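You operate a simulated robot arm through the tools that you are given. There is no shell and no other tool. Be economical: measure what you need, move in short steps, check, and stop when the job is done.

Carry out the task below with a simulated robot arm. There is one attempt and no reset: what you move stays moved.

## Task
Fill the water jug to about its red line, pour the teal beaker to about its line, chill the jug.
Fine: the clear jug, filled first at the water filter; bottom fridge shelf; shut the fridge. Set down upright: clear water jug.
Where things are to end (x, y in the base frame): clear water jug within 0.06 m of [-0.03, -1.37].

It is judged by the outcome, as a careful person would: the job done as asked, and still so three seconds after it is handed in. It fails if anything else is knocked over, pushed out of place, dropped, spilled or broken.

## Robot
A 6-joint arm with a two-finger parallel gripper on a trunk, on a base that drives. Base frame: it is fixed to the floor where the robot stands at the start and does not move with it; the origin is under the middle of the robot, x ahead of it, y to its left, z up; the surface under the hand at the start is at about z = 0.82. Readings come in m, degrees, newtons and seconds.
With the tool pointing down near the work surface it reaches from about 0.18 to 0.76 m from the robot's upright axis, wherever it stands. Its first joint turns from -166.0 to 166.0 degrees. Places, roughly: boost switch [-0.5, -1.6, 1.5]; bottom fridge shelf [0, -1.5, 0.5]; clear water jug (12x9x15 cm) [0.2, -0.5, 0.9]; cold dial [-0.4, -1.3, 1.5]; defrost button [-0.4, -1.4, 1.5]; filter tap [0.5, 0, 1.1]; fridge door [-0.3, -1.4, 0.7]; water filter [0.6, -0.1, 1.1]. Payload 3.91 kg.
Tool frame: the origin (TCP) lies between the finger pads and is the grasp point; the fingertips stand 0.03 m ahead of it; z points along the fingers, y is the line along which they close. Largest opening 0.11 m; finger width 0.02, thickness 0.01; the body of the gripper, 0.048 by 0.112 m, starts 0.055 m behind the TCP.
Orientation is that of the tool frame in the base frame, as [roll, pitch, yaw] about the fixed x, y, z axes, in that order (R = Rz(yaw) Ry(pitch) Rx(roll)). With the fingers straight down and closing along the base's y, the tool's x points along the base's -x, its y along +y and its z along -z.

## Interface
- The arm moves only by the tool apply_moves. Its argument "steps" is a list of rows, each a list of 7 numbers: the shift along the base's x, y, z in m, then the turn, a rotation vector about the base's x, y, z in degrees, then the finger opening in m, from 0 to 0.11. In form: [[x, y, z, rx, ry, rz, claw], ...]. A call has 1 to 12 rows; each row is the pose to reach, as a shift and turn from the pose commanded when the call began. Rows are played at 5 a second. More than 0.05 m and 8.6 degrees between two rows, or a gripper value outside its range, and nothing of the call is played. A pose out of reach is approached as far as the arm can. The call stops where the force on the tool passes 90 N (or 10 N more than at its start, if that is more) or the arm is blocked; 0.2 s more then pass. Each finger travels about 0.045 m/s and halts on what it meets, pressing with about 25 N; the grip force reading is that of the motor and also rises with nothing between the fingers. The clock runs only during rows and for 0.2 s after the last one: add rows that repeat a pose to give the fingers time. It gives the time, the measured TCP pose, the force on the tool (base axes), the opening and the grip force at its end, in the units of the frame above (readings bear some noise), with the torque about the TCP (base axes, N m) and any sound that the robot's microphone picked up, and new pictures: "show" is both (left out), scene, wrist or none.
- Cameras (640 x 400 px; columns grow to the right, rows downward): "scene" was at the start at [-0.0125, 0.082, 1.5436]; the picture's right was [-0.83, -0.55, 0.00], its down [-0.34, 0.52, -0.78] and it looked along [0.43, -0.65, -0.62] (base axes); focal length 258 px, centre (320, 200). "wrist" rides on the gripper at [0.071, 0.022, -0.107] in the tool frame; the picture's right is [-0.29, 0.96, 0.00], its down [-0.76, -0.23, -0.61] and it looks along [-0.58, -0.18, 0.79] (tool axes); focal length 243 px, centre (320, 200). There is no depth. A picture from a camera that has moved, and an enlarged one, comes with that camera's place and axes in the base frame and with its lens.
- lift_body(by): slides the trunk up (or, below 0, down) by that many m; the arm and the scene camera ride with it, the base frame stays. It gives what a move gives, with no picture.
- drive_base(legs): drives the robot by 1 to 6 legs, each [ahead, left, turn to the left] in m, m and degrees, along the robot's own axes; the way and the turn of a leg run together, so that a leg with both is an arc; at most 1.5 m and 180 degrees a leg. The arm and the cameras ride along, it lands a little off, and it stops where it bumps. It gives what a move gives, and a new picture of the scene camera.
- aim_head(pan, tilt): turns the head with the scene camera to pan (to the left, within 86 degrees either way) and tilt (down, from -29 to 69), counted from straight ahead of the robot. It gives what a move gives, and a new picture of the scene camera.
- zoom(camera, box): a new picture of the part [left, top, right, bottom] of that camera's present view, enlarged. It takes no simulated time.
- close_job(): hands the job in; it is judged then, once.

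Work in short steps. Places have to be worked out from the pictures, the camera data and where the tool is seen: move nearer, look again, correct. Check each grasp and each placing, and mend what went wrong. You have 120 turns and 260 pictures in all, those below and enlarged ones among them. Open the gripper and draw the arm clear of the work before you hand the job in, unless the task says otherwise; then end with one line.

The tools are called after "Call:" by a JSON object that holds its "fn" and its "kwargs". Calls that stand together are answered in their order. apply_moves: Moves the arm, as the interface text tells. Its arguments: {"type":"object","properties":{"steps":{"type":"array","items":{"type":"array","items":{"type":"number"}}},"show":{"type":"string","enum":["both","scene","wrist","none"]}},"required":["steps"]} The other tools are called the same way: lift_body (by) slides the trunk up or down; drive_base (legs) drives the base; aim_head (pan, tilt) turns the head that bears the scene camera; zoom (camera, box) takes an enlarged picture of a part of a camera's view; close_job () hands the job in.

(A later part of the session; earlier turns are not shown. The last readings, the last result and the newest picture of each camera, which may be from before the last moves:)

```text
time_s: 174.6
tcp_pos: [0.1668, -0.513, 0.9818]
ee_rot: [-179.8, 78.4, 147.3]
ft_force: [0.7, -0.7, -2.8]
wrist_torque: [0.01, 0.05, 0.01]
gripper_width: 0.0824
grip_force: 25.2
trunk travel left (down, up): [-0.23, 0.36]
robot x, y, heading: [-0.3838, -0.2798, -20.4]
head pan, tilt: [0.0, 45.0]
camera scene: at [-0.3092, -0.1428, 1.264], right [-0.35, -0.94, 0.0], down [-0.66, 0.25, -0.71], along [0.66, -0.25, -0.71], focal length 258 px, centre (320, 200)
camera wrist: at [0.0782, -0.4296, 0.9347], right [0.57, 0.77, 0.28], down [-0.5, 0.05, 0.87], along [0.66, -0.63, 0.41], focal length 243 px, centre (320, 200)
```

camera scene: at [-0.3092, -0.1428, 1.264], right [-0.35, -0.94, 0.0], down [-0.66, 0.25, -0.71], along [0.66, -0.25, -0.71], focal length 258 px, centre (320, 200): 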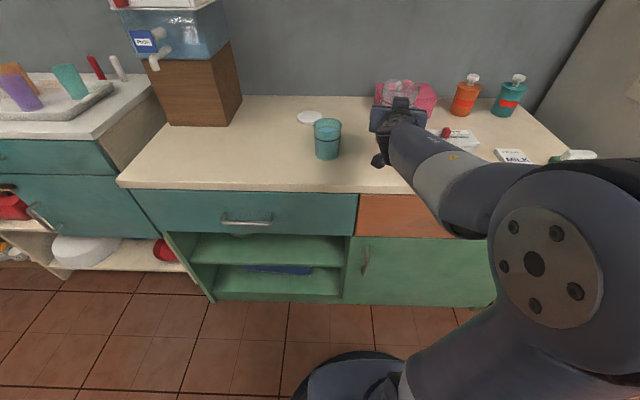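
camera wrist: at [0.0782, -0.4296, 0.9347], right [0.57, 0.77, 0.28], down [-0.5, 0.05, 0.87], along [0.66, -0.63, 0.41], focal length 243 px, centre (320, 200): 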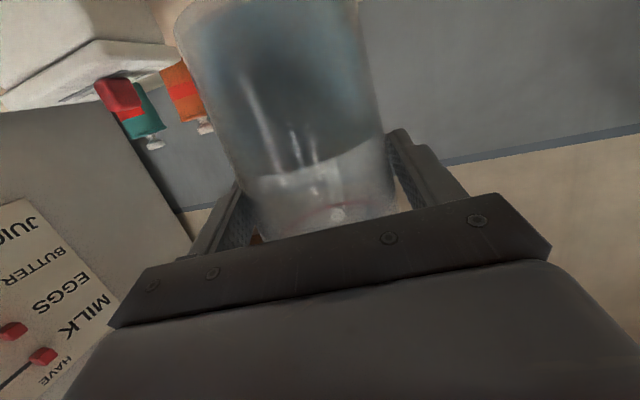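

Held securely (the jug's base is 9 cm below the TCP). I back away from the counter and drive sideways to in front of the open fridge.

Call:
{"fn": "drive_base", "kwargs": {"legs": [[-0.4, 0, 0], [0, -0.856, 0]]}}

Call:
{"fn": "aim_head", "kwargs": {"pan": -10, "tilt": 35}}

```text
time_s: 177.0
tcp_pos: [-0.1849, -0.3901, 0.982]
ee_rot: [-179.7, 78.2, 146.9]
ft_force: [-0.2, 1.3, -3.1]
wrist_torque: [0.01, 0.01, 0.01]
gripper_width: 0.082
grip_force: 25.1
trunk travel left (down, up): [-0.23, 0.36]
robot x, y, heading: [-0.732, -0.1512, -21.2]
head pan, tilt: [0.0, 45.0]
stopped in leg 1: the robot was blocked; the commanded pose is now the measured one
camera scene: at [-0.6565, -0.0156, 1.264], right [-0.36, -0.93, 0.0], down [-0.66, 0.26, -0.71], along [0.66, -0.26, -0.71], focal length 258 px, centre (320, 200)
```

scene: 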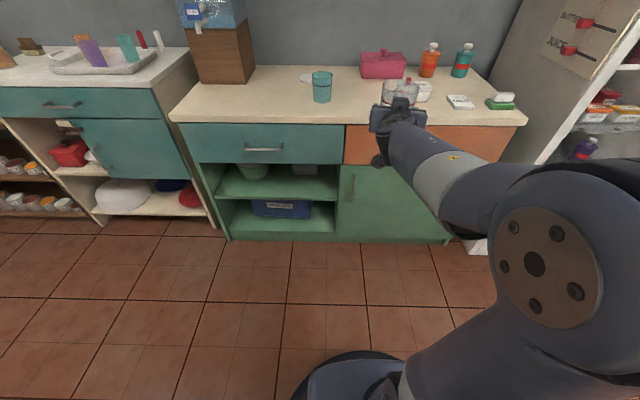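

```text
time_s: 177.7
tcp_pos: [-0.1832, -0.3906, 0.9821]
ee_rot: [-179.7, 78.5, 146.9]
ft_force: [-0.3, -0.6, -3.7]
wrist_torque: [0.01, 0.02, -0.01]
gripper_width: 0.0824
grip_force: 25.3
trunk travel left (down, up): [-0.23, 0.36]
robot x, y, heading: [-0.7316, -0.1506, -21.3]
head pan, tilt: [-10.0, 35.0]
camera scene: at [-0.6569, -0.0317, 1.2788], right [-0.52, -0.86, 0.0], down [-0.49, 0.3, -0.82], along [0.7, -0.42, -0.57], focal length 258 px, centre (320, 200)
```

scene: 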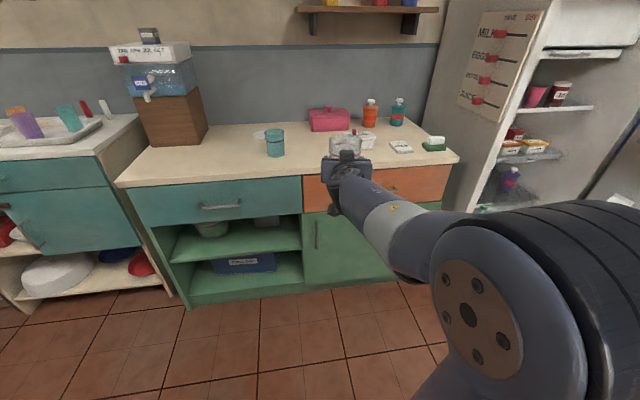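

Something behind stopped the base a little early; nothing else changed. I drive sideways from here.

Call:
{"fn": "drive_base", "kwargs": {"legs": [[0.02, -0.02, 0], [0.02, -0.83, 0]]}}

Call:
{"fn": "lift_body", "kwargs": {"by": -0.23}}

Call:
{"fn": "aim_head", "kwargs": {"pan": -5, "tilt": 25}}

```text
time_s: 182.6
tcp_pos: [-0.4663, -1.2134, 0.981]
ee_rot: [-179.8, 78.4, 146.3]
ft_force: [-0.4, 0.6, -3.2]
wrist_torque: [0.04, 0.02, -0.01]
gripper_width: 0.0821
grip_force: 25.4
trunk travel left (down, up): [-0.23, 0.36]
robot x, y, heading: [-1.0103, -0.9684, -21.6]
head pan, tilt: [-10.0, 35.0]
camera scene: at [-0.9338, -0.8493, 1.2789], right [-0.53, -0.85, 0.0], down [-0.49, 0.3, -0.82], along [0.7, -0.43, -0.57], focal length 258 px, centre (320, 200)
```

scene: 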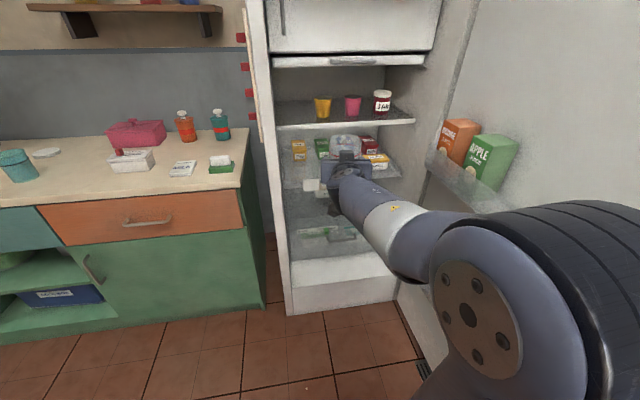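

```text
time_s: 185.0
tcp_pos: [-0.4646, -1.2123, 0.7521]
ee_rot: [-179.8, 78.5, 146.3]
ft_force: [0.5, 0.3, -2.6]
wrist_torque: [0.02, 0.03, -0.01]
gripper_width: 0.0821
grip_force: 25.1
trunk travel left (down, up): [0.0, 0.59]
robot x, y, heading: [-1.0066, -0.9655, -21.7]
head pan, tilt: [-10.0, 35.0]
```

```text
time_s: 185.7
tcp_pos: [-0.4641, -1.2114, 0.752]
ee_rot: [-179.8, 78.3, 146.3]
ft_force: [-0.1, 0.5, -2.9]
wrist_torque: [-0.01, 0.06, -0.05]
gripper_width: 0.0822
grip_force: 24.9
trunk travel left (down, up): [0.0, 0.59]
robot x, y, heading: [-1.0039, -0.9673, -21.9]
head pan, tilt: [-5.0, 25.0]
camera scene: at [-0.9265, -0.8445, 1.0646], right [-0.45, -0.89, 0.0], down [-0.38, 0.19, -0.91], along [0.81, -0.41, -0.42], focal length 258 px, centre (320, 200)
```

scene: 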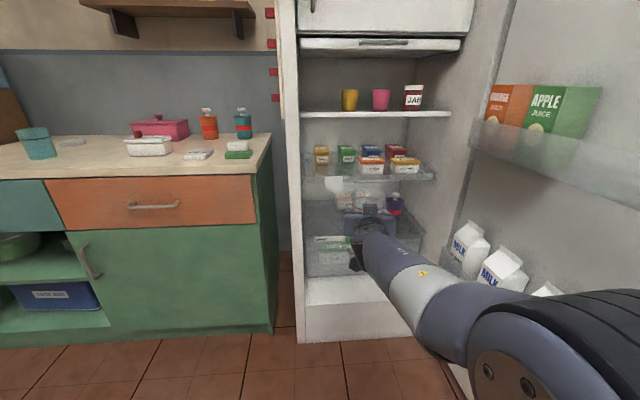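

I turn the hand square to the fridge and lower it to entry height (z≈0.575), in line with the target.

Call:
{"fn": "apply_moves", "kwargs": {"steps": [[0, 0.006, -0.04, 0, 0, 2.7, 0.05], [0, 0.012, -0.08, 0, 0, 5.4, 0.05], [0, 0.018, -0.12, 0, 0, 8.1, 0.05], [0, 0.024, -0.15, 0, 0, 10.9, 0.05], [0, 0.024, -0.177, 0, 0, 10.9, 0.05], [0, 0.024, -0.177, 0, 0, 10.9, 0.05]], "show": "both"}}

Call:
{"fn": "zoom", "kwargs": {"camera": "scene", "box": [280, 120, 480, 340]}}

```text
time_s: 187.1
tcp_pos: [-0.4524, -1.1476, 0.5692]
ee_rot: [-178.9, 78.1, 157.2]
ft_force: [-0.2, 0.4, -2.2]
wrist_torque: [0.01, 0.03, 0.02]
gripper_width: 0.0822
grip_force: 25.0
out of reach, approached as far as the arm can: row 3, 4, 5, 6
trunk travel left (down, up): [0.0, 0.59]
robot x, y, heading: [-1.0094, -0.9694, -21.8]
head pan, tilt: [-5.0, 25.0]
camera scene: at [-0.9265, -0.8444, 1.0646], right [-0.45, -0.89, 0.0], down [-0.38, 0.19, -0.91], along [0.81, -0.41, -0.42], focal length 258 px, centre (320, 200)
camera wrist: at [-0.5528, -1.078, 0.5226], right [0.44, 0.85, 0.28], down [-0.49, -0.03, 0.87], along [0.75, -0.52, 0.41], focal length 243 px, centre (320, 200)
```

scene: 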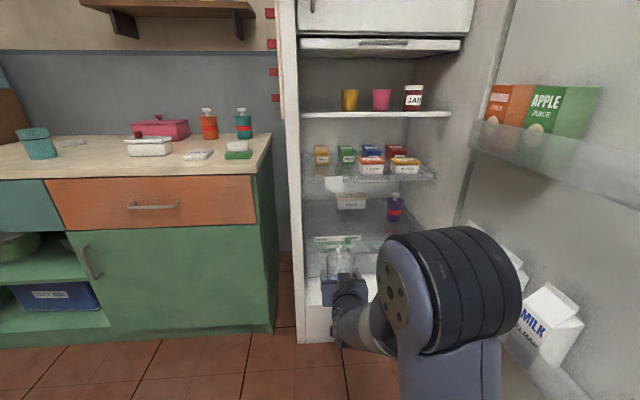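
wrist: 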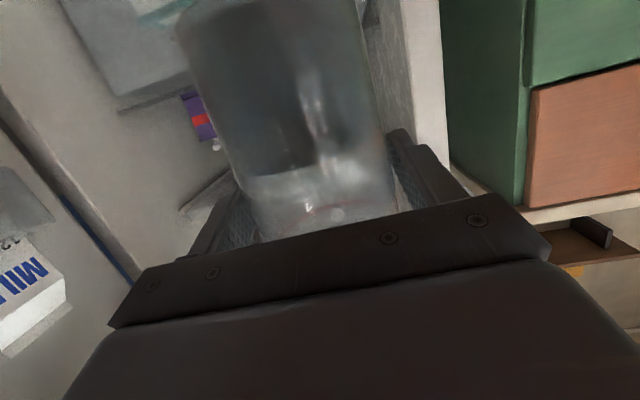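

```text
1.82 times, centred on (380, 230) of scene
camera zoom: at [-0.9265, -0.8444, 1.0646], right [-0.45, -0.89, 0.0], down [-0.38, 0.19, -0.91], along [0.81, -0.41, -0.42], focal length 469 px, centre (211, 146)
```

zoom: 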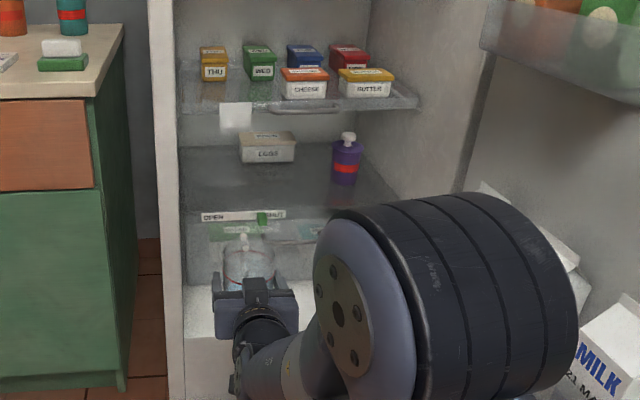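

The hand came out 4 cm to the left, so I correct with the base. The shelf is at z≈0.47 and the card's lower edge at ≈0.68. I raise the hand 15 mm so the jug passes between, shift right, and drive in halfway.

Call:
{"fn": "apply_moves", "kwargs": {"steps": [[0, 0, 0.008, 0, 0, 0, 0.05], [0, 0, 0.015, 0, 0, 0, 0.05], [0, 0, 0.015, 0, 0, 0, 0.05]], "show": "none"}}

Call:
{"fn": "drive_base", "kwargs": {"legs": [[0, -0.05, 0], [0.18, 0, 0]]}}

Call:
{"fn": "zoom", "kwargs": {"camera": "scene", "box": [230, 120, 430, 340]}}

```text
time_s: 187.9
tcp_pos: [-0.4531, -1.1451, 0.5851]
ee_rot: [-179.3, 78.3, 157.3]
ft_force: [0.2, 0.4, -2.7]
wrist_torque: [0.04, 0.02, 0.0]
gripper_width: 0.0823
grip_force: 24.5
out of reach, approached as far as the arm can: row 1, 2, 3
trunk travel left (down, up): [0.0, 0.59]
robot x, y, heading: [-1.0093, -0.9724, -21.4]
head pan, tilt: [-5.0, 25.0]
```

```text
time_s: 189.9
tcp_pos: [-0.3055, -1.2571, 0.5859]
ee_rot: [-179.4, 78.3, 157.2]
ft_force: [-0.4, 0.1, -3.8]
wrist_torque: [0.02, 0.05, -0.02]
gripper_width: 0.0821
grip_force: 25.0
trunk travel left (down, up): [0.0, 0.59]
robot x, y, heading: [-0.8627, -1.0819, -21.4]
head pan, tilt: [-5.0, 25.0]
camera scene: at [-0.7791, -0.9571, 1.0646], right [-0.45, -0.89, 0.0], down [-0.38, 0.19, -0.91], along [0.81, -0.41, -0.42], focal length 258 px, centre (320, 200)
```

scene: 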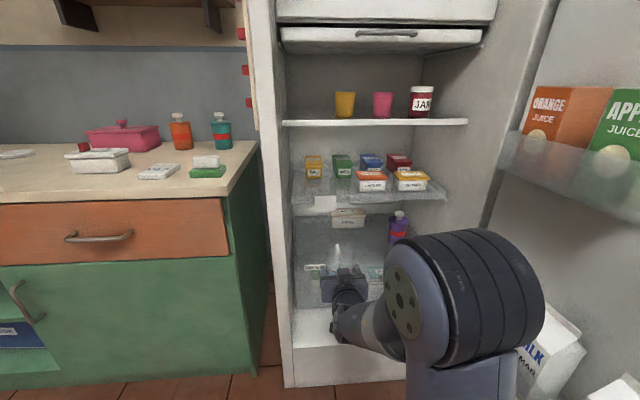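

```text
1.82 times, centred on (330, 230) of scene
camera zoom: at [-0.7791, -0.9571, 1.0646], right [-0.45, -0.89, 0.0], down [-0.38, 0.19, -0.91], along [0.81, -0.41, -0.42], focal length 469 px, centre (302, 146)
```

zoom: 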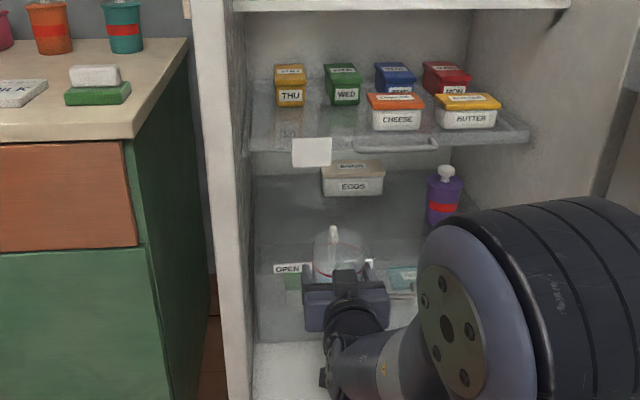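

On line. I drive in another 15 cm and check clearances.

Call:
{"fn": "drive_base", "kwargs": {"legs": [[0.15, 0, 0]]}}

Call:
{"fn": "zoom", "kwargs": {"camera": "scene", "box": [210, 120, 430, 340]}}

```text
time_s: 191.3
tcp_pos: [-0.1695, -1.3133, 0.5848]
ee_rot: [-179.4, 78.4, 157.2]
ft_force: [0.1, -1.0, -3.4]
wrist_torque: [0.03, 0.02, -0.01]
gripper_width: 0.0821
grip_force: 24.5
trunk travel left (down, up): [0.0, 0.59]
robot x, y, heading: [-0.7247, -1.1341, -22.0]
head pan, tilt: [-5.0, 25.0]
camera scene: at [-0.6412, -1.0124, 1.0646], right [-0.45, -0.89, 0.0], down [-0.38, 0.19, -0.91], along [0.81, -0.41, -0.42], focal length 258 px, centre (320, 200)
```

scene: 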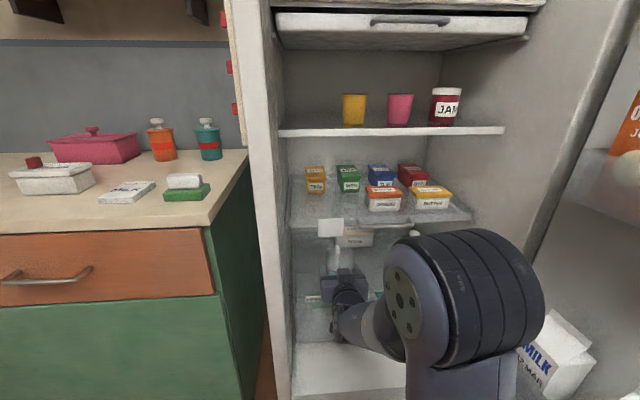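

```text
1.82 times, centred on (320, 230) of scene
camera zoom: at [-0.6412, -1.0124, 1.0646], right [-0.45, -0.89, 0.0], down [-0.38, 0.19, -0.91], along [0.81, -0.41, -0.42], focal length 469 px, centre (320, 146)
```

zoom: 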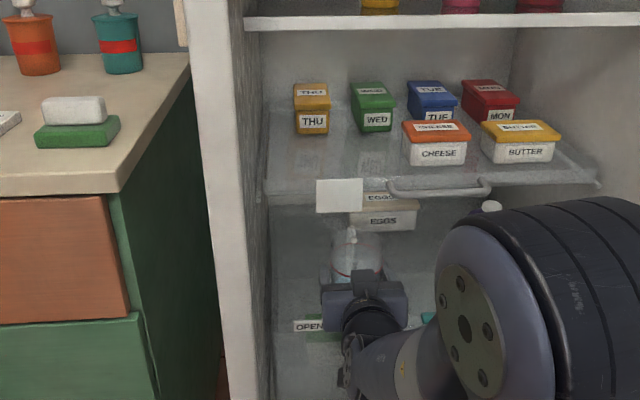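

The jug passes under the card with about 3 cm to spare. I go the last 13 cm.

Call:
{"fn": "drive_base", "kwargs": {"legs": [[0.127, 0, 0]]}}

Call:
{"fn": "zoom", "kwargs": {"camera": "scene", "box": [210, 120, 430, 340]}}

Call:
{"fn": "zoom", "kwargs": {"camera": "wrist", "box": [0, 0, 640, 400]}}

```text
time_s: 192.6
tcp_pos: [-0.0528, -1.3609, 0.5859]
ee_rot: [-179.5, 78.1, 157.0]
ft_force: [0.9, 0.9, -2.8]
wrist_torque: [-0.02, 0.02, 0.03]
gripper_width: 0.0824
grip_force: 24.5
trunk travel left (down, up): [0.0, 0.59]
robot x, y, heading: [-0.6028, -1.1795, -21.8]
head pan, tilt: [-5.0, 25.0]
camera scene: at [-0.5243, -1.0595, 1.0646], right [-0.45, -0.89, 0.0], down [-0.38, 0.19, -0.91], along [0.81, -0.41, -0.42], focal length 258 px, centre (320, 200)
```

scene: 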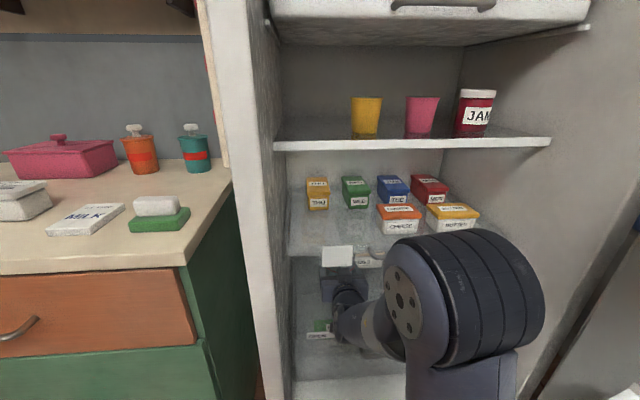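

```text
1.82 times, centred on (320, 230) of scene
camera zoom: at [-0.5243, -1.0595, 1.0646], right [-0.45, -0.89, 0.0], down [-0.38, 0.19, -0.91], along [0.81, -0.41, -0.42], focal length 469 px, centre (320, 146)
```

zoom: 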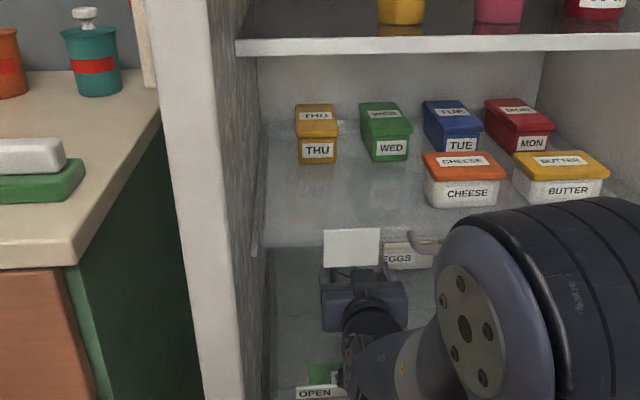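

```text
1.00 times, centred on (320, 200) of wrist (not enlarged: the box is as wide or as high as the picture)
camera zoom: at [-0.1529, -1.2929, 0.538], right [0.44, 0.85, 0.28], down [-0.49, -0.03, 0.87], along [0.75, -0.52, 0.41], focal length 243 px, centre (320, 200)
```

zoom: 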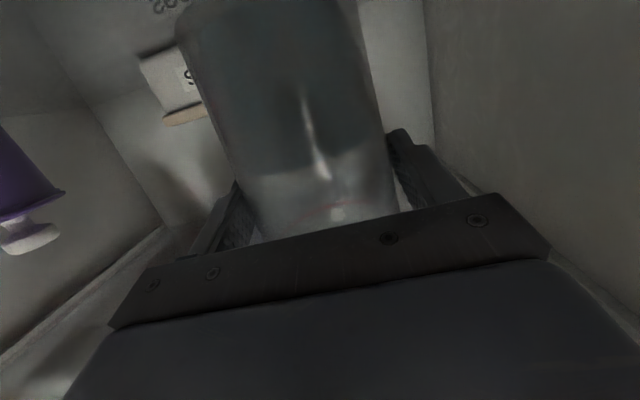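

The jug is over its spot (centre about (-0.047, -1.363)). I lower it gently to the shelf.

Call:
{"fn": "apply_moves", "kwargs": {"steps": [[0, 0, -0.008, 0, 0, 0, 0.05], [0, 0, -0.014, 0, 0, 0, 0.05], [0, 0, -0.018, 0, 0, 0, 0.05]], "show": "none"}}

```text
time_s: 193.4
tcp_pos: [-0.0525, -1.3597, 0.567]
ee_rot: [-179.1, 78.3, 157.0]
ft_force: [0.1, 0.4, -3.8]
wrist_torque: [0.02, 0.08, 0.0]
gripper_width: 0.0824
grip_force: 25.0
trunk travel left (down, up): [0.0, 0.59]
robot x, y, heading: [-0.6053, -1.1824, -21.7]
head pan, tilt: [-5.0, 25.0]
```

Call:
{"fn": "apply_moves", "kwargs": {"steps": [[0, 0, -0.004, 0, 0, 0, 0.05], [0, 0, -0.007, 0, 0, 0, 0.05]], "show": "none"}}

```text
time_s: 194.0
tcp_pos: [-0.0525, -1.3595, 0.5599]
ee_rot: [-178.8, 78.1, 157.0]
ft_force: [0.3, -0.8, -2.0]
wrist_torque: [0.03, 0.03, 0.02]
gripper_width: 0.082
grip_force: 25.3
trunk travel left (down, up): [0.0, 0.59]
robot x, y, heading: [-0.6092, -1.1808, -21.9]
head pan, tilt: [-5.0, 25.0]
```

Not yet clearly on the shelf (2 N still carried); a few mm more at a time.

Call:
{"fn": "apply_moves", "kwargs": {"steps": [[0, 0, -0.003, 0, 0, 0, 0.05], [0, 0, -0.005, 0, 0, 0, 0.05]], "show": "none"}}

```text
time_s: 194.6
tcp_pos: [-0.0512, -1.358, 0.5572]
ee_rot: [-178.9, 78.2, 157.1]
ft_force: [-0.6, -0.1, -3.6]
wrist_torque: [0.0, 0.03, -0.01]
gripper_width: 0.0823
grip_force: 25.4
trunk travel left (down, up): [0.0, 0.59]
robot x, y, heading: [-0.6042, -1.1846, -22.2]
head pan, tilt: [-5.0, 25.0]
```

Call:
{"fn": "apply_moves", "kwargs": {"steps": [[0, 0, -0.003, 0, 0, 0, 0.05], [0, 0, -0.006, 0, 0, 0, 0.05], [0, 0, -0.009, 0, 0, 0, 0.05]], "show": "wrist"}}

```text
time_s: 195.4
tcp_pos: [-0.0519, -1.3577, 0.5467]
ee_rot: [-178.8, 78.1, 156.9]
ft_force: [-0.4, 0.1, -3.0]
wrist_torque: [0.03, 0.02, -0.02]
gripper_width: 0.0824
grip_force: 25.3
out of reach, approached as far as the arm can: row 2, 3
trunk travel left (down, up): [0.0, 0.59]
robot x, y, heading: [-0.6091, -1.1843, -22.1]
head pan, tilt: [-5.0, 25.0]
camera wrist: at [-0.151, -1.2882, 0.5002], right [0.45, 0.85, 0.28], down [-0.49, -0.03, 0.87], along [0.75, -0.53, 0.41], focal length 243 px, centre (320, 200)
```

wrist: 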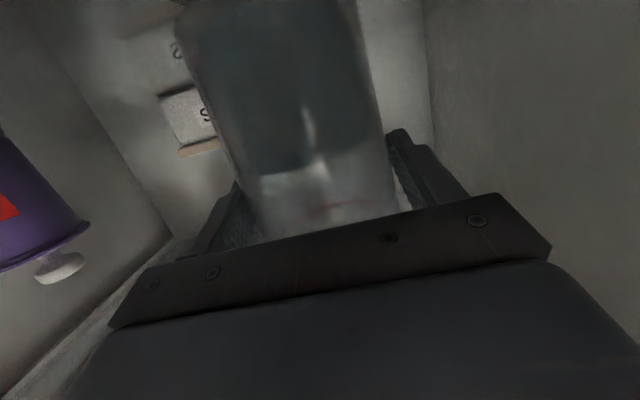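

Still 3 N carried, and the level hand is at the lower end of its reach. Tilting the hand 4° more should let it go lower; I watch the force for contact.

Call:
{"fn": "apply_moves", "kwargs": {"steps": [[0, 0, -0.003, 0.8, 1.85, 0, 0.05], [0, 0, -0.006, 1.56, 3.68, 0, 0.05], [0, 0, -0.01, 1.56, 3.68, 0, 0.05]], "show": "none"}}

```text
time_s: 196.2
tcp_pos: [-0.051, -1.3579, 0.5394]
ee_rot: [-179.3, 74.5, 156.9]
ft_force: [-1.4, 1.1, 14.9]
wrist_torque: [-0.1, -0.26, 0.01]
gripper_width: 0.0822
grip_force: 24.6
trunk travel left (down, up): [0.0, 0.59]
robot x, y, heading: [-0.6061, -1.1824, -22.1]
head pan, tilt: [-5.0, 25.0]
```

Contact with the shelf. I level the hand back so that the jug stands flat.

Call:
{"fn": "apply_moves", "kwargs": {"steps": [[0, 0, 0.002, -0.8, -1.85, 0, 0.05], [0, 0, 0.002, -1.5, -3.5, 0, 0.05], [0, 0, 0.002, -1.5, -3.5, 0, 0.05]], "show": "none"}}

```text
time_s: 197.0
tcp_pos: [-0.0502, -1.3564, 0.5377]
ee_rot: [-179.0, 77.8, 157.0]
ft_force: [-0.3, 0.0, -2.0]
wrist_torque: [0.0, 0.06, 0.0]
gripper_width: 0.0818
grip_force: 25.4
trunk travel left (down, up): [0.0, 0.59]
robot x, y, heading: [-0.6083, -1.1846, -22.0]
head pan, tilt: [-5.0, 25.0]
```

Call:
{"fn": "apply_moves", "kwargs": {"steps": [[0, 0, -0.003, 0, 0, 0, 0.05], [0, 0, -0.003, 0, 0, 0, 0.05]], "show": "none"}}

```text
time_s: 197.6
tcp_pos: [-0.052, -1.3556, 0.538]
ee_rot: [-179.0, 78.2, 156.9]
ft_force: [-1.5, 0.0, 8.7]
wrist_torque: [0.12, 0.47, 0.06]
gripper_width: 0.0816
grip_force: 24.4
out of reach, approached as far as the arm can: row 1, 2
trunk travel left (down, up): [0.0, 0.59]
robot x, y, heading: [-0.6091, -1.1828, -22.0]
head pan, tilt: [-5.0, 25.0]
```

Flat contact (9 N). I open the fingers and check the jug before withdrawing.

Call:
{"fn": "apply_moves", "kwargs": {"steps": [[0, 0, 0.001, 0, 0, 0, 0.085], [0, 0, 0.001, 0, 0, 0, 0.095], [0, 0, 0.001, 0, 0, 0, 0.105], [0, 0, 0.001, 0, 0, 0, 0.108], [0, 0, 0.001, 0, 0, 0, 0.108]], "show": "wrist"}}

```text
time_s: 198.8
tcp_pos: [-0.0509, -1.3538, 0.5387]
ee_rot: [-178.9, 78.0, 157.0]
ft_force: [-0.1, 0.5, 0.7]
wrist_torque: [0.04, -0.01, 0.02]
gripper_width: 0.108
grip_force: 0.0
trunk travel left (down, up): [0.0, 0.59]
robot x, y, heading: [-0.6062, -1.179, -21.8]
head pan, tilt: [-5.0, 25.0]
camera wrist: at [-0.151, -1.2851, 0.4912], right [0.44, 0.85, 0.28], down [-0.49, -0.03, 0.87], along [0.75, -0.52, 0.4], focal length 243 px, centre (320, 200)
```

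wrist: 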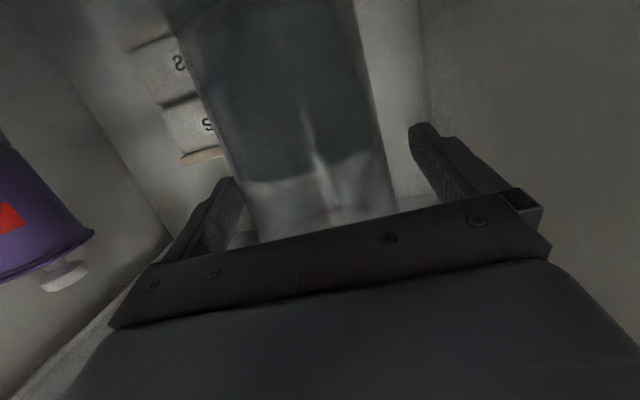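

Released and standing. I withdraw straight back with the base.

Call:
{"fn": "drive_base", "kwargs": {"legs": [[-0.12, 0, 0]]}}

Call:
{"fn": "zoom", "kwargs": {"camera": "wrist", "box": [100, 0, 500, 200]}}

```text
time_s: 200.0
tcp_pos: [-0.1614, -1.3087, 0.5375]
ee_rot: [-179.0, 77.9, 157.1]
ft_force: [-0.4, 0.3, -0.1]
wrist_torque: [0.02, 0.02, -0.01]
gripper_width: 0.1079
grip_force: 0.0
trunk travel left (down, up): [0.0, 0.59]
robot x, y, heading: [-0.7189, -1.1376, -21.8]
head pan, tilt: [-5.0, 25.0]
camera scene: at [-0.6349, -1.0149, 1.0646], right [-0.45, -0.89, 0.0], down [-0.38, 0.19, -0.91], along [0.81, -0.41, -0.42], focal length 258 px, centre (320, 200)
```

scene: 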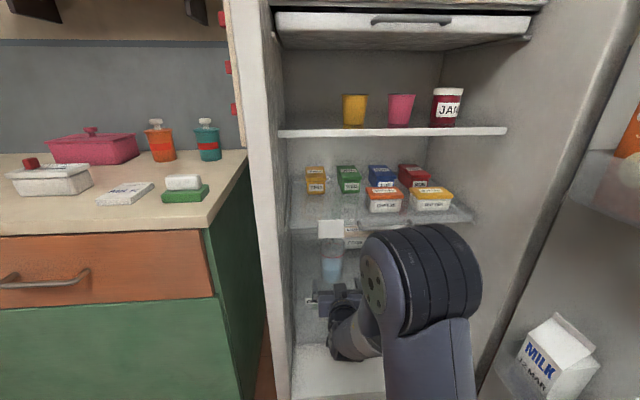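

```text
1.60 times, centred on (300, 100) of wrist
camera zoom: at [-0.2612, -1.2401, 0.4912], right [0.44, 0.85, 0.28], down [-0.49, -0.03, 0.87], along [0.75, -0.52, 0.4], focal length 388 px, centre (352, 360)
```

zoom: 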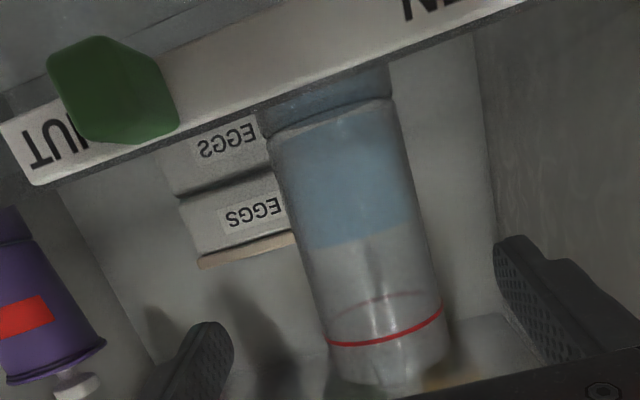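

The jug stands upright on the bottom shelf. I back fully out and look.

Call:
{"fn": "drive_base", "kwargs": {"legs": [[-0.3, 0.0, 0]]}}

Call:
{"fn": "zoom", "kwargs": {"camera": "scene", "box": [270, 120, 450, 320]}}

```text
time_s: 202.0
tcp_pos: [-0.4366, -1.1972, 0.5384]
ee_rot: [-179.0, 78.0, 157.2]
ft_force: [0.5, -0.2, 0.6]
wrist_torque: [0.0, -0.02, -0.01]
gripper_width: 0.1081
grip_force: 0.1
trunk travel left (down, up): [0.0, 0.59]
robot x, y, heading: [-0.9922, -1.0257, -21.7]
head pan, tilt: [-5.0, 25.0]
camera scene: at [-0.9104, -0.9043, 1.0646], right [-0.45, -0.89, 0.0], down [-0.38, 0.19, -0.91], along [0.81, -0.41, -0.42], focal length 258 px, centre (320, 200)
```

scene: 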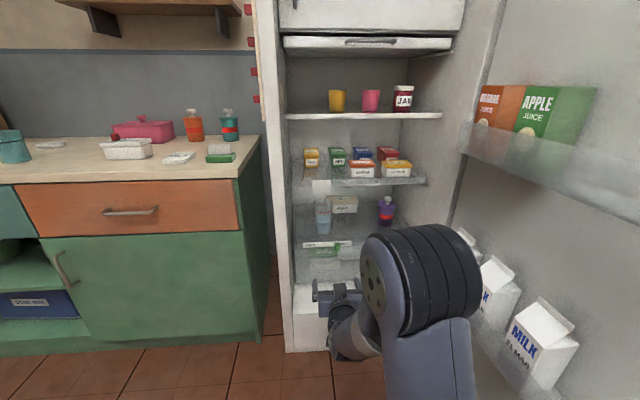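

```text
2.00 times, centred on (360, 220) of scene
camera zoom: at [-0.9104, -0.9043, 1.0646], right [-0.45, -0.89, 0.0], down [-0.38, 0.19, -0.91], along [0.81, -0.41, -0.42], focal length 515 px, centre (240, 160)
```

zoom: 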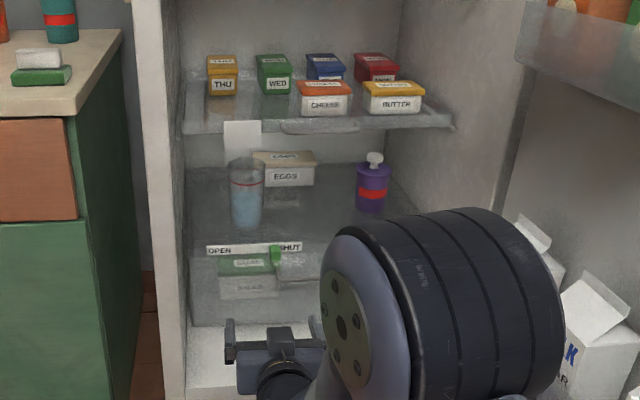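

The jug is at about (-0.04, -1.36), upright, with nothing disturbed. Now the door: I must push its outer face from beyond its free edge. First I back off clear of the door's swing.

Call:
{"fn": "drive_base", "kwargs": {"legs": [[-0.4, 0.0, 0], [-0.15, -0.1, 0]]}}

Call:
{"fn": "aim_head", "kwargs": {"pan": -40, "tilt": 35}}

```text
time_s: 205.6
tcp_pos: [-0.9833, -1.0883, 0.5374]
ee_rot: [-179.1, 77.9, 157.3]
ft_force: [-0.5, -1.0, -0.6]
wrist_torque: [0.01, -0.05, 0.02]
gripper_width: 0.1079
grip_force: 0.1
trunk travel left (down, up): [0.0, 0.59]
robot x, y, heading: [-1.5405, -0.9171, -22.2]
head pan, tilt: [-5.0, 25.0]
camera scene: at [-1.4576, -0.7949, 1.0646], right [-0.45, -0.89, 0.0], down [-0.38, 0.19, -0.91], along [0.81, -0.41, -0.42], focal length 258 px, centre (320, 200)
```

scene: 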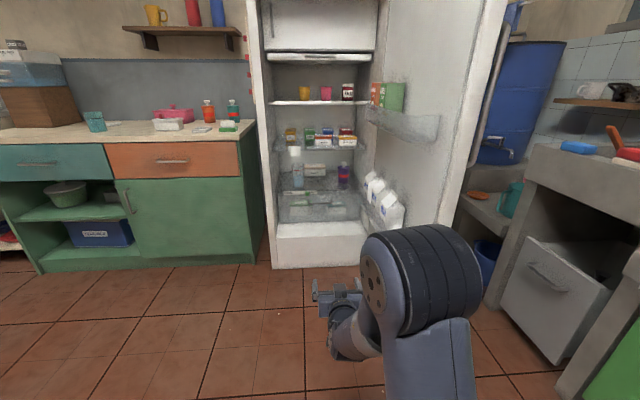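

```text
time_s: 206.6
tcp_pos: [-0.9831, -1.0884, 0.5371]
ee_rot: [-179.0, 78.0, 157.2]
ft_force: [-0.3, 0.1, 0.0]
wrist_torque: [0.04, 0.03, -0.01]
gripper_width: 0.1078
grip_force: 0.1
trunk travel left (down, up): [0.0, 0.59]
robot x, y, heading: [-1.5428, -0.9207, -21.6]
head pan, tilt: [-40.0, 35.0]
camera scene: at [-1.4982, -0.8309, 1.0489], right [-0.88, -0.47, 0.0], down [-0.27, 0.51, -0.82], along [0.39, -0.72, -0.57], focal length 258 px, centre (320, 200)
```

scene: 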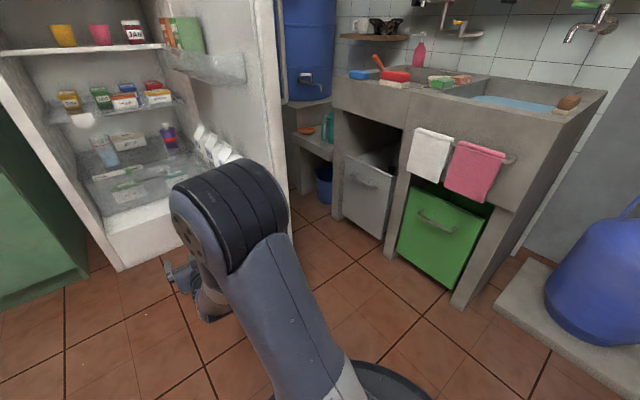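

Clear view: the door's free edge is at about (-1.03, -1.43) and there is room beyond it. I close the fingers and bring the hand up to z≈0.78 and to my right, outside the edge.

Call:
{"fn": "apply_moves", "kwargs": {"steps": [[-0.025, -0.01, 0.03, 0, 0, 0, 0.09], [-0.05, -0.03, 0.06, 0, 0, 0, 0.07], [-0.075, -0.05, 0.09, 0, 0, 0, 0.05], [-0.1, -0.07, 0.12, 0, 0, 0, 0.03], [-0.125, -0.09, 0.15, 0, 0, 0, 0.01], [-0.15, -0.115, 0.18, 0, 0, 0, 0], [-0.175, -0.14, 0.21, 0, 0, 0, 0], [-0.2, -0.165, 0.235, 0, 0, 0, 0], [-0.225, -0.19, 0.245, 0, 0, 0, 0], [-0.23, -0.2, 0.245, 0, 0, 0, 0]], "show": "scene"}}

```text
time_s: 208.8
tcp_pos: [-1.1103, -1.1063, 0.7583]
ee_rot: [-178.9, 77.9, 157.1]
ft_force: [0.7, -0.2, -0.6]
wrist_torque: [0.02, -0.02, -0.02]
gripper_width: 0.0001
grip_force: 24.5
out of reach, approached as far as the arm can: row 1, 2, 3, 4, 5, 6, 7, 8, 9, 10
trunk travel left (down, up): [0.0, 0.59]
robot x, y, heading: [-1.5399, -0.9181, -21.9]
head pan, tilt: [-40.0, 35.0]
camera scene: at [-1.4983, -0.8309, 1.0489], right [-0.88, -0.47, 0.0], down [-0.27, 0.51, -0.82], along [0.39, -0.72, -0.57], focal length 258 px, centre (320, 200)
```

scene: 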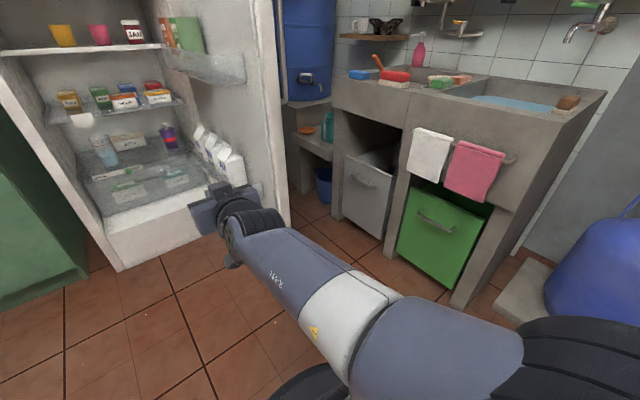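

Call:
{"fn": "drive_base", "kwargs": {"legs": [[-0.0555, -0.13, 0], [0.119, -0.297, 0]]}}

Call:
{"fn": "aim_head", "kwargs": {"pan": -10, "tilt": 30}}

```text
time_s: 211.9
tcp_pos: [-1.216, -1.5335, 0.7598]
ee_rot: [-178.8, 78.0, 157.0]
ft_force: [-0.3, 0.1, 0.5]
wrist_torque: [0.04, 0.0, 0.04]
gripper_width: 0.0001
grip_force: 25.2
trunk travel left (down, up): [0.0, 0.59]
robot x, y, heading: [-1.6439, -1.3371, -22.2]
head pan, tilt: [-40.0, 35.0]
camera scene: at [-1.6018, -1.256, 1.0489], right [-0.88, -0.47, 0.0], down [-0.27, 0.51, -0.82], along [0.38, -0.72, -0.57], focal length 258 px, centre (320, 200)
```

scene: 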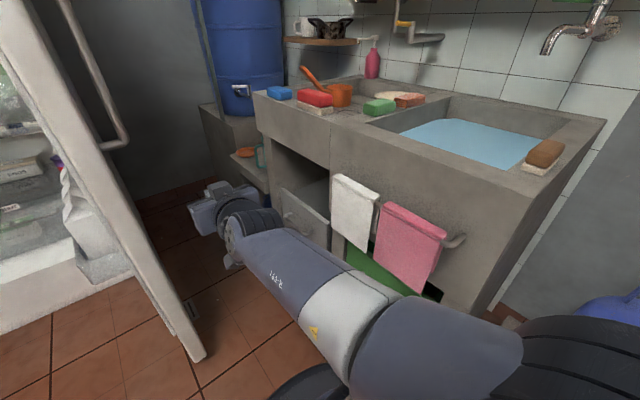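

```text
time_s: 212.9
tcp_pos: [-1.2155, -1.5339, 0.7587]
ee_rot: [-178.7, 77.9, 156.9]
ft_force: [1.0, -0.5, 1.0]
wrist_torque: [0.02, -0.01, 0.0]
gripper_width: 0.0
grip_force: 24.8
trunk travel left (down, up): [0.0, 0.59]
robot x, y, heading: [-1.6422, -1.3424, -21.9]
head pan, tilt: [-10.0, 30.0]
camera scene: at [-1.5664, -1.2263, 1.0566], right [-0.53, -0.85, 0.0], down [-0.42, 0.27, -0.87], along [0.73, -0.46, -0.5], focal length 258 px, centre (320, 200)
```

scene: 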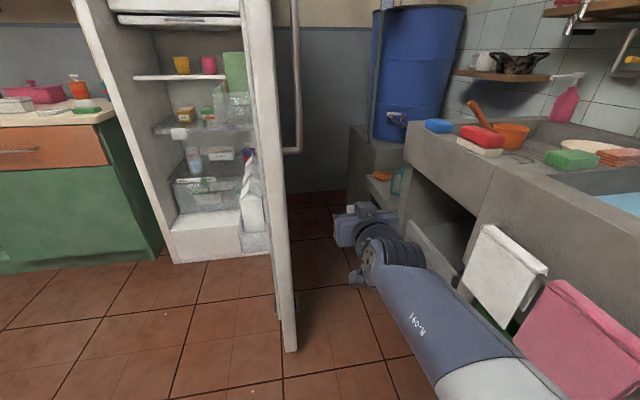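

The hand is on the outer side of the door. I drive forward alongside it and then push it leftwards towards closing.

Call:
{"fn": "drive_base", "kwargs": {"legs": [[0.294, 0.099, 0], [0.005, 0.158, 0]]}}

```text
time_s: 216.0
tcp_pos: [-0.8418, -1.408, 0.7595]
ee_rot: [-178.8, 77.9, 156.8]
ft_force: [0.2, 0.1, -0.4]
wrist_torque: [-0.02, 0.0, -0.03]
gripper_width: 0.0
grip_force: 24.8
trunk travel left (down, up): [0.0, 0.59]
robot x, y, heading: [-1.2726, -1.2203, -22.3]
head pan, tilt: [-10.0, 30.0]
camera scene: at [-1.1913, -1.1004, 1.0567], right [-0.53, -0.85, 0.0], down [-0.42, 0.27, -0.87], along [0.73, -0.46, -0.5], focal length 258 px, centre (320, 200)
```

scene: 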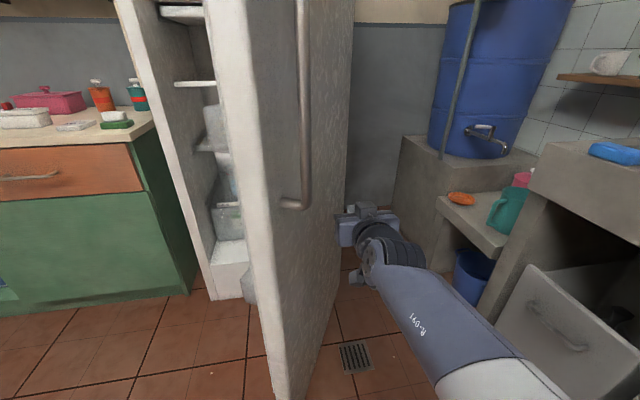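

The door follows. I continue pushing along the arc.

Call:
{"fn": "drive_base", "kwargs": {"legs": [[0.104, 0.199, 0]]}}

Call:
{"fn": "drive_base", "kwargs": {"legs": [[0.155, 0.1, 0]]}}

```text
time_s: 217.7
tcp_pos: [-0.6692, -1.2595, 0.7592]
ee_rot: [-178.9, 77.9, 156.7]
ft_force: [-0.2, 0.7, -0.1]
wrist_torque: [-0.01, -0.02, 0.03]
gripper_width: 0.0
grip_force: 25.5
trunk travel left (down, up): [0.0, 0.59]
robot x, y, heading: [-1.0994, -1.0655, -22.3]
head pan, tilt: [-10.0, 30.0]
camera scene: at [-1.0192, -0.9513, 1.0567], right [-0.53, -0.85, 0.0], down [-0.42, 0.27, -0.87], along [0.73, -0.46, -0.5], focal length 258 px, centre (320, 200)
```

scene: 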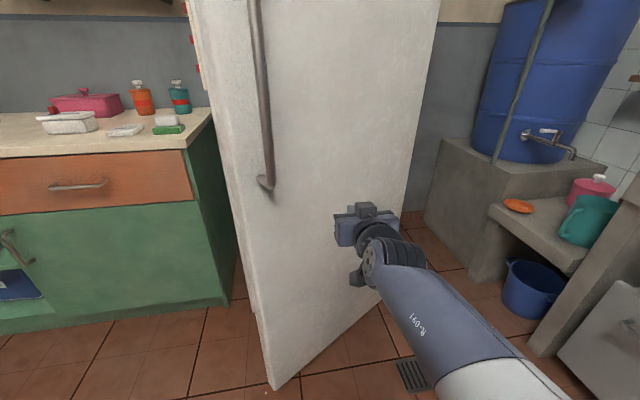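

```text
time_s: 219.2
tcp_pos: [-0.4876, -1.2259, 0.7593]
ee_rot: [-178.9, 77.9, 156.7]
ft_force: [0.5, 0.1, 0.1]
wrist_torque: [0.0, -0.05, -0.04]
gripper_width: 0.0
grip_force: 25.1
trunk travel left (down, up): [0.0, 0.59]
robot x, y, heading: [-0.9173, -1.0364, -22.2]
head pan, tilt: [-10.0, 30.0]
camera scene: at [-0.8381, -0.9173, 1.0567], right [-0.53, -0.85, 0.0], down [-0.42, 0.27, -0.87], along [0.73, -0.46, -0.5], focal length 258 px, centre (320, 200)
```

scene: 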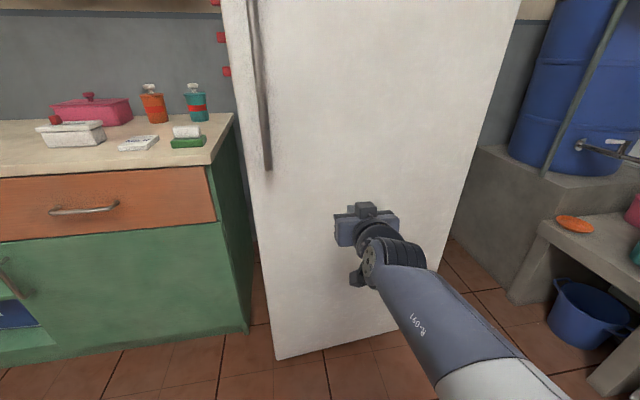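

Nearly closed. I push on, then finish with the arm so that I can feel the force.

Call:
{"fn": "drive_base", "kwargs": {"legs": [[0.12, 0.03, 0]]}}

Call:
{"fn": "apply_moves", "kwargs": {"steps": [[0.018, -0.007, 0, 0, 0, 0, 0], [0.036, -0.014, 0, 0, 0, 0, 0]], "show": "scene"}}

```text
time_s: 220.5
tcp_pos: [-0.3642, -1.2432, 0.7602]
ee_rot: [-178.8, 78.0, 156.7]
ft_force: [-0.5, -0.3, 0.3]
wrist_torque: [0.01, 0.02, 0.01]
gripper_width: 0.0
grip_force: 25.1
trunk travel left (down, up): [0.0, 0.59]
robot x, y, heading: [-0.7936, -1.0525, -22.3]
head pan, tilt: [-10.0, 30.0]
camera scene: at [-0.7145, -0.9351, 1.0567], right [-0.53, -0.85, 0.0], down [-0.42, 0.27, -0.87], along [0.73, -0.46, -0.5], focal length 258 px, centre (320, 200)
```

scene: 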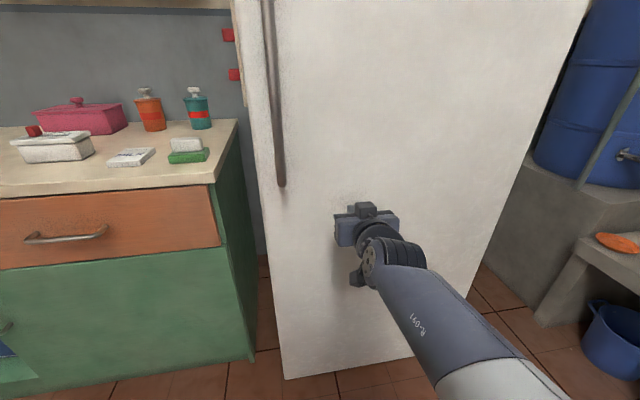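

```text
time_s: 220.9
tcp_pos: [-0.3584, -1.2462, 0.7587]
ee_rot: [-178.8, 77.8, 156.6]
ft_force: [-50.6, 20.5, 11.8]
wrist_torque: [-0.07, -0.56, 0.14]
gripper_width: 0.0002
grip_force: 25.1
trunk travel left (down, up): [0.0, 0.59]
robot x, y, heading: [-0.7929, -1.0507, -22.4]
head pan, tilt: [-10.0, 30.0]
stopped in row 2: the force on the tool passed its limit at 125 N (the readings are from after the stop); the commanded pose is now the measured one
camera scene: at [-0.7199, -0.9329, 1.0571], right [-0.53, -0.85, 0.0], down [-0.42, 0.27, -0.87], along [0.73, -0.46, -0.5], focal length 258 px, centre (320, 200)
```

scene: 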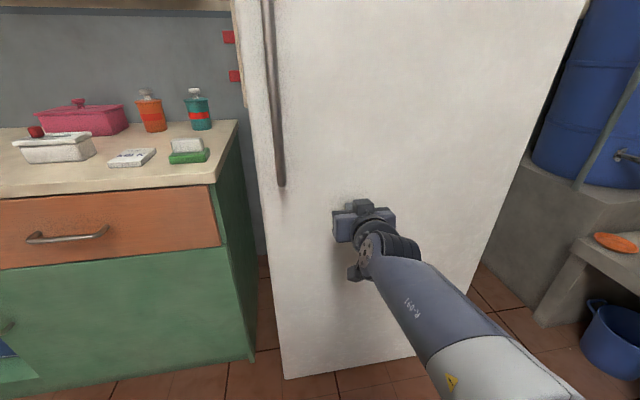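

Firm resistance: the door is against its frame. I ease off, back away and raise the trunk to confirm that it is shut.

Call:
{"fn": "drive_base", "kwargs": {"legs": [[-0.25, 0.15, 0]]}}

Call:
{"fn": "lift_body", "kwargs": {"by": 0.5}}

Call:
{"fn": "aim_head", "kwargs": {"pan": -5, "tilt": 25}}

Call:
{"fn": "zoom", "kwargs": {"camera": "scene", "box": [340, 20, 480, 350]}}

```text
time_s: 222.9
tcp_pos: [-0.5245, -1.0149, 0.7557]
ee_rot: [-178.8, 77.4, 156.6]
ft_force: [0.0, 0.1, 0.5]
wrist_torque: [-0.03, 0.0, -0.01]
gripper_width: 0.0001
grip_force: 25.1
trunk travel left (down, up): [0.0, 0.59]
robot x, y, heading: [-0.9666, -0.8164, -22.4]
head pan, tilt: [-10.0, 30.0]
camera scene: at [-0.8864, -0.701, 1.0567], right [-0.54, -0.84, 0.0], down [-0.42, 0.27, -0.87], along [0.73, -0.46, -0.5], focal length 258 px, centre (320, 200)
```

scene: 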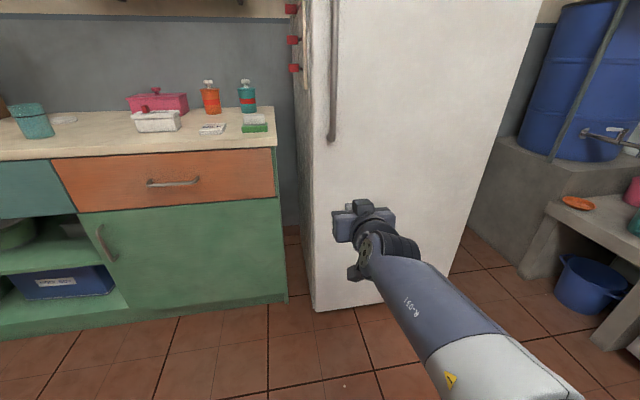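

```text
refused: 0.5 is not a number from -0.4 to 0.4
```

```text
time_s: 223.6
tcp_pos: [-0.5248, -1.0155, 0.7563]
ee_rot: [-178.9, 77.3, 156.6]
ft_force: [-0.1, 0.1, -0.3]
wrist_torque: [0.0, 0.03, 0.01]
gripper_width: 0.0001
grip_force: 25.1
trunk travel left (down, up): [0.0, 0.59]
robot x, y, heading: [-0.9694, -0.8188, -22.5]
head pan, tilt: [-5.0, 25.0]
camera scene: at [-0.881, -0.695, 1.0646], right [-0.46, -0.89, 0.0], down [-0.38, 0.19, -0.91], along [0.8, -0.42, -0.42], focal length 258 px, centre (320, 200)
```

scene: 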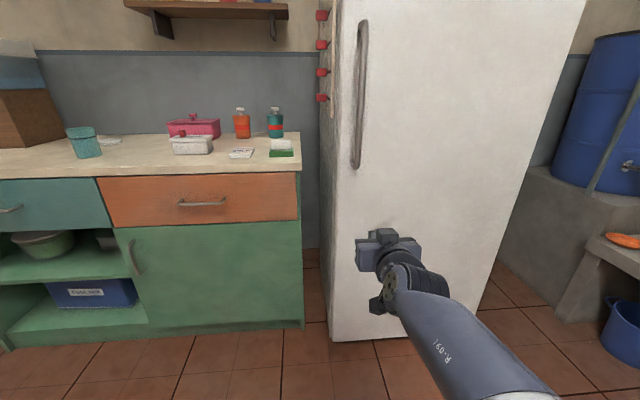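

```text
1.21 times, centred on (410, 185) of scene
camera zoom: at [-0.881, -0.695, 1.0646], right [-0.46, -0.89, 0.0], down [-0.38, 0.19, -0.91], along [0.8, -0.42, -0.42], focal length 312 px, centre (211, 218)
```

zoom: 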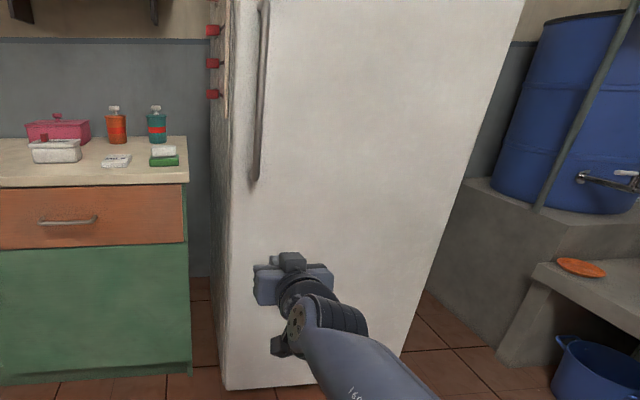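

It looks shut. I raise the trunk and move left to check the seal line, the display and the counter.

Call:
{"fn": "lift_body", "kwargs": {"by": 0.4}}

Call:
{"fn": "drive_base", "kwargs": {"legs": [[-0.05, 0.35, 0]]}}

Call:
{"fn": "aim_head", "kwargs": {"pan": -25, "tilt": 22}}

Call:
{"fn": "zoom", "kwargs": {"camera": "scene", "box": [220, 0, 420, 200]}}

```text
time_s: 227.4
tcp_pos: [-0.5229, -1.0145, 1.1549]
ee_rot: [-178.8, 77.4, 156.6]
ft_force: [-1.3, -0.2, 0.1]
wrist_torque: [0.0, 0.02, 0.0]
gripper_width: 0.0
grip_force: 25.1
trunk travel left (down, up): [-0.4, 0.19]
robot x, y, heading: [-0.9625, -0.8183, -22.3]
head pan, tilt: [-5.0, 25.0]
```

```text
time_s: 229.7
tcp_pos: [-0.4367, -0.669, 1.1555]
ee_rot: [-178.8, 77.4, 156.7]
ft_force: [-0.1, -0.8, -0.4]
wrist_torque: [0.03, 0.03, -0.01]
gripper_width: 0.0
grip_force: 25.6
trunk travel left (down, up): [-0.4, 0.19]
robot x, y, heading: [-0.8774, -0.4767, -21.7]
head pan, tilt: [-5.0, 25.0]
camera scene: at [-0.7943, -0.3509, 1.4646], right [-0.46, -0.89, 0.0], down [-0.38, 0.19, -0.91], along [0.81, -0.41, -0.42], focal length 258 px, centre (320, 200)
```

scene: 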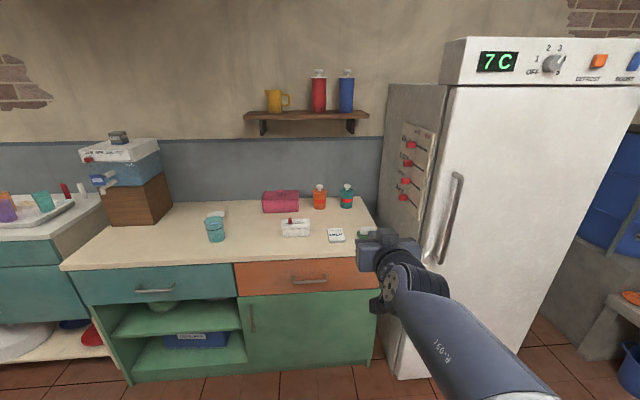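

```text
time_s: 230.5
tcp_pos: [-0.4363, -0.669, 1.1565]
ee_rot: [-178.8, 77.4, 156.7]
ft_force: [0.4, -0.3, 0.8]
wrist_torque: [0.0, 0.0, -0.02]
gripper_width: 0.0
grip_force: 25.1
trunk travel left (down, up): [-0.4, 0.19]
robot x, y, heading: [-0.8784, -0.4725, -22.2]
head pan, tilt: [-25.0, 22.0]
camera scene: at [-0.8131, -0.3767, 1.4695], right [-0.73, -0.68, 0.0], down [-0.25, 0.27, -0.93], along [0.63, -0.68, -0.37], focal length 258 px, centre (320, 200)
```

scene: 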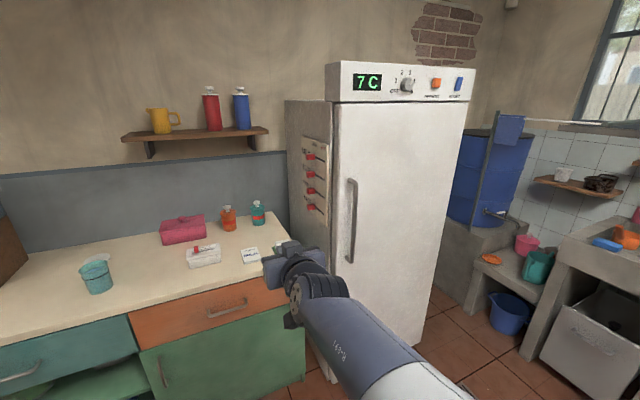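

```text
2.00 times, centred on (320, 100) of scene
camera zoom: at [-0.8131, -0.3767, 1.4695], right [-0.73, -0.68, 0.0], down [-0.25, 0.27, -0.93], along [0.63, -0.68, -0.37], focal length 515 px, centre (320, 400)
```

zoom: 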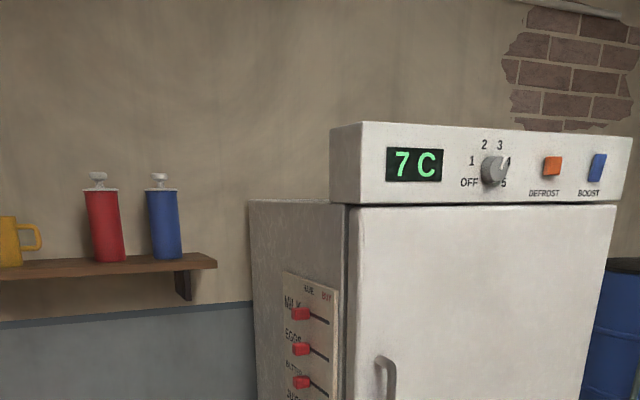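

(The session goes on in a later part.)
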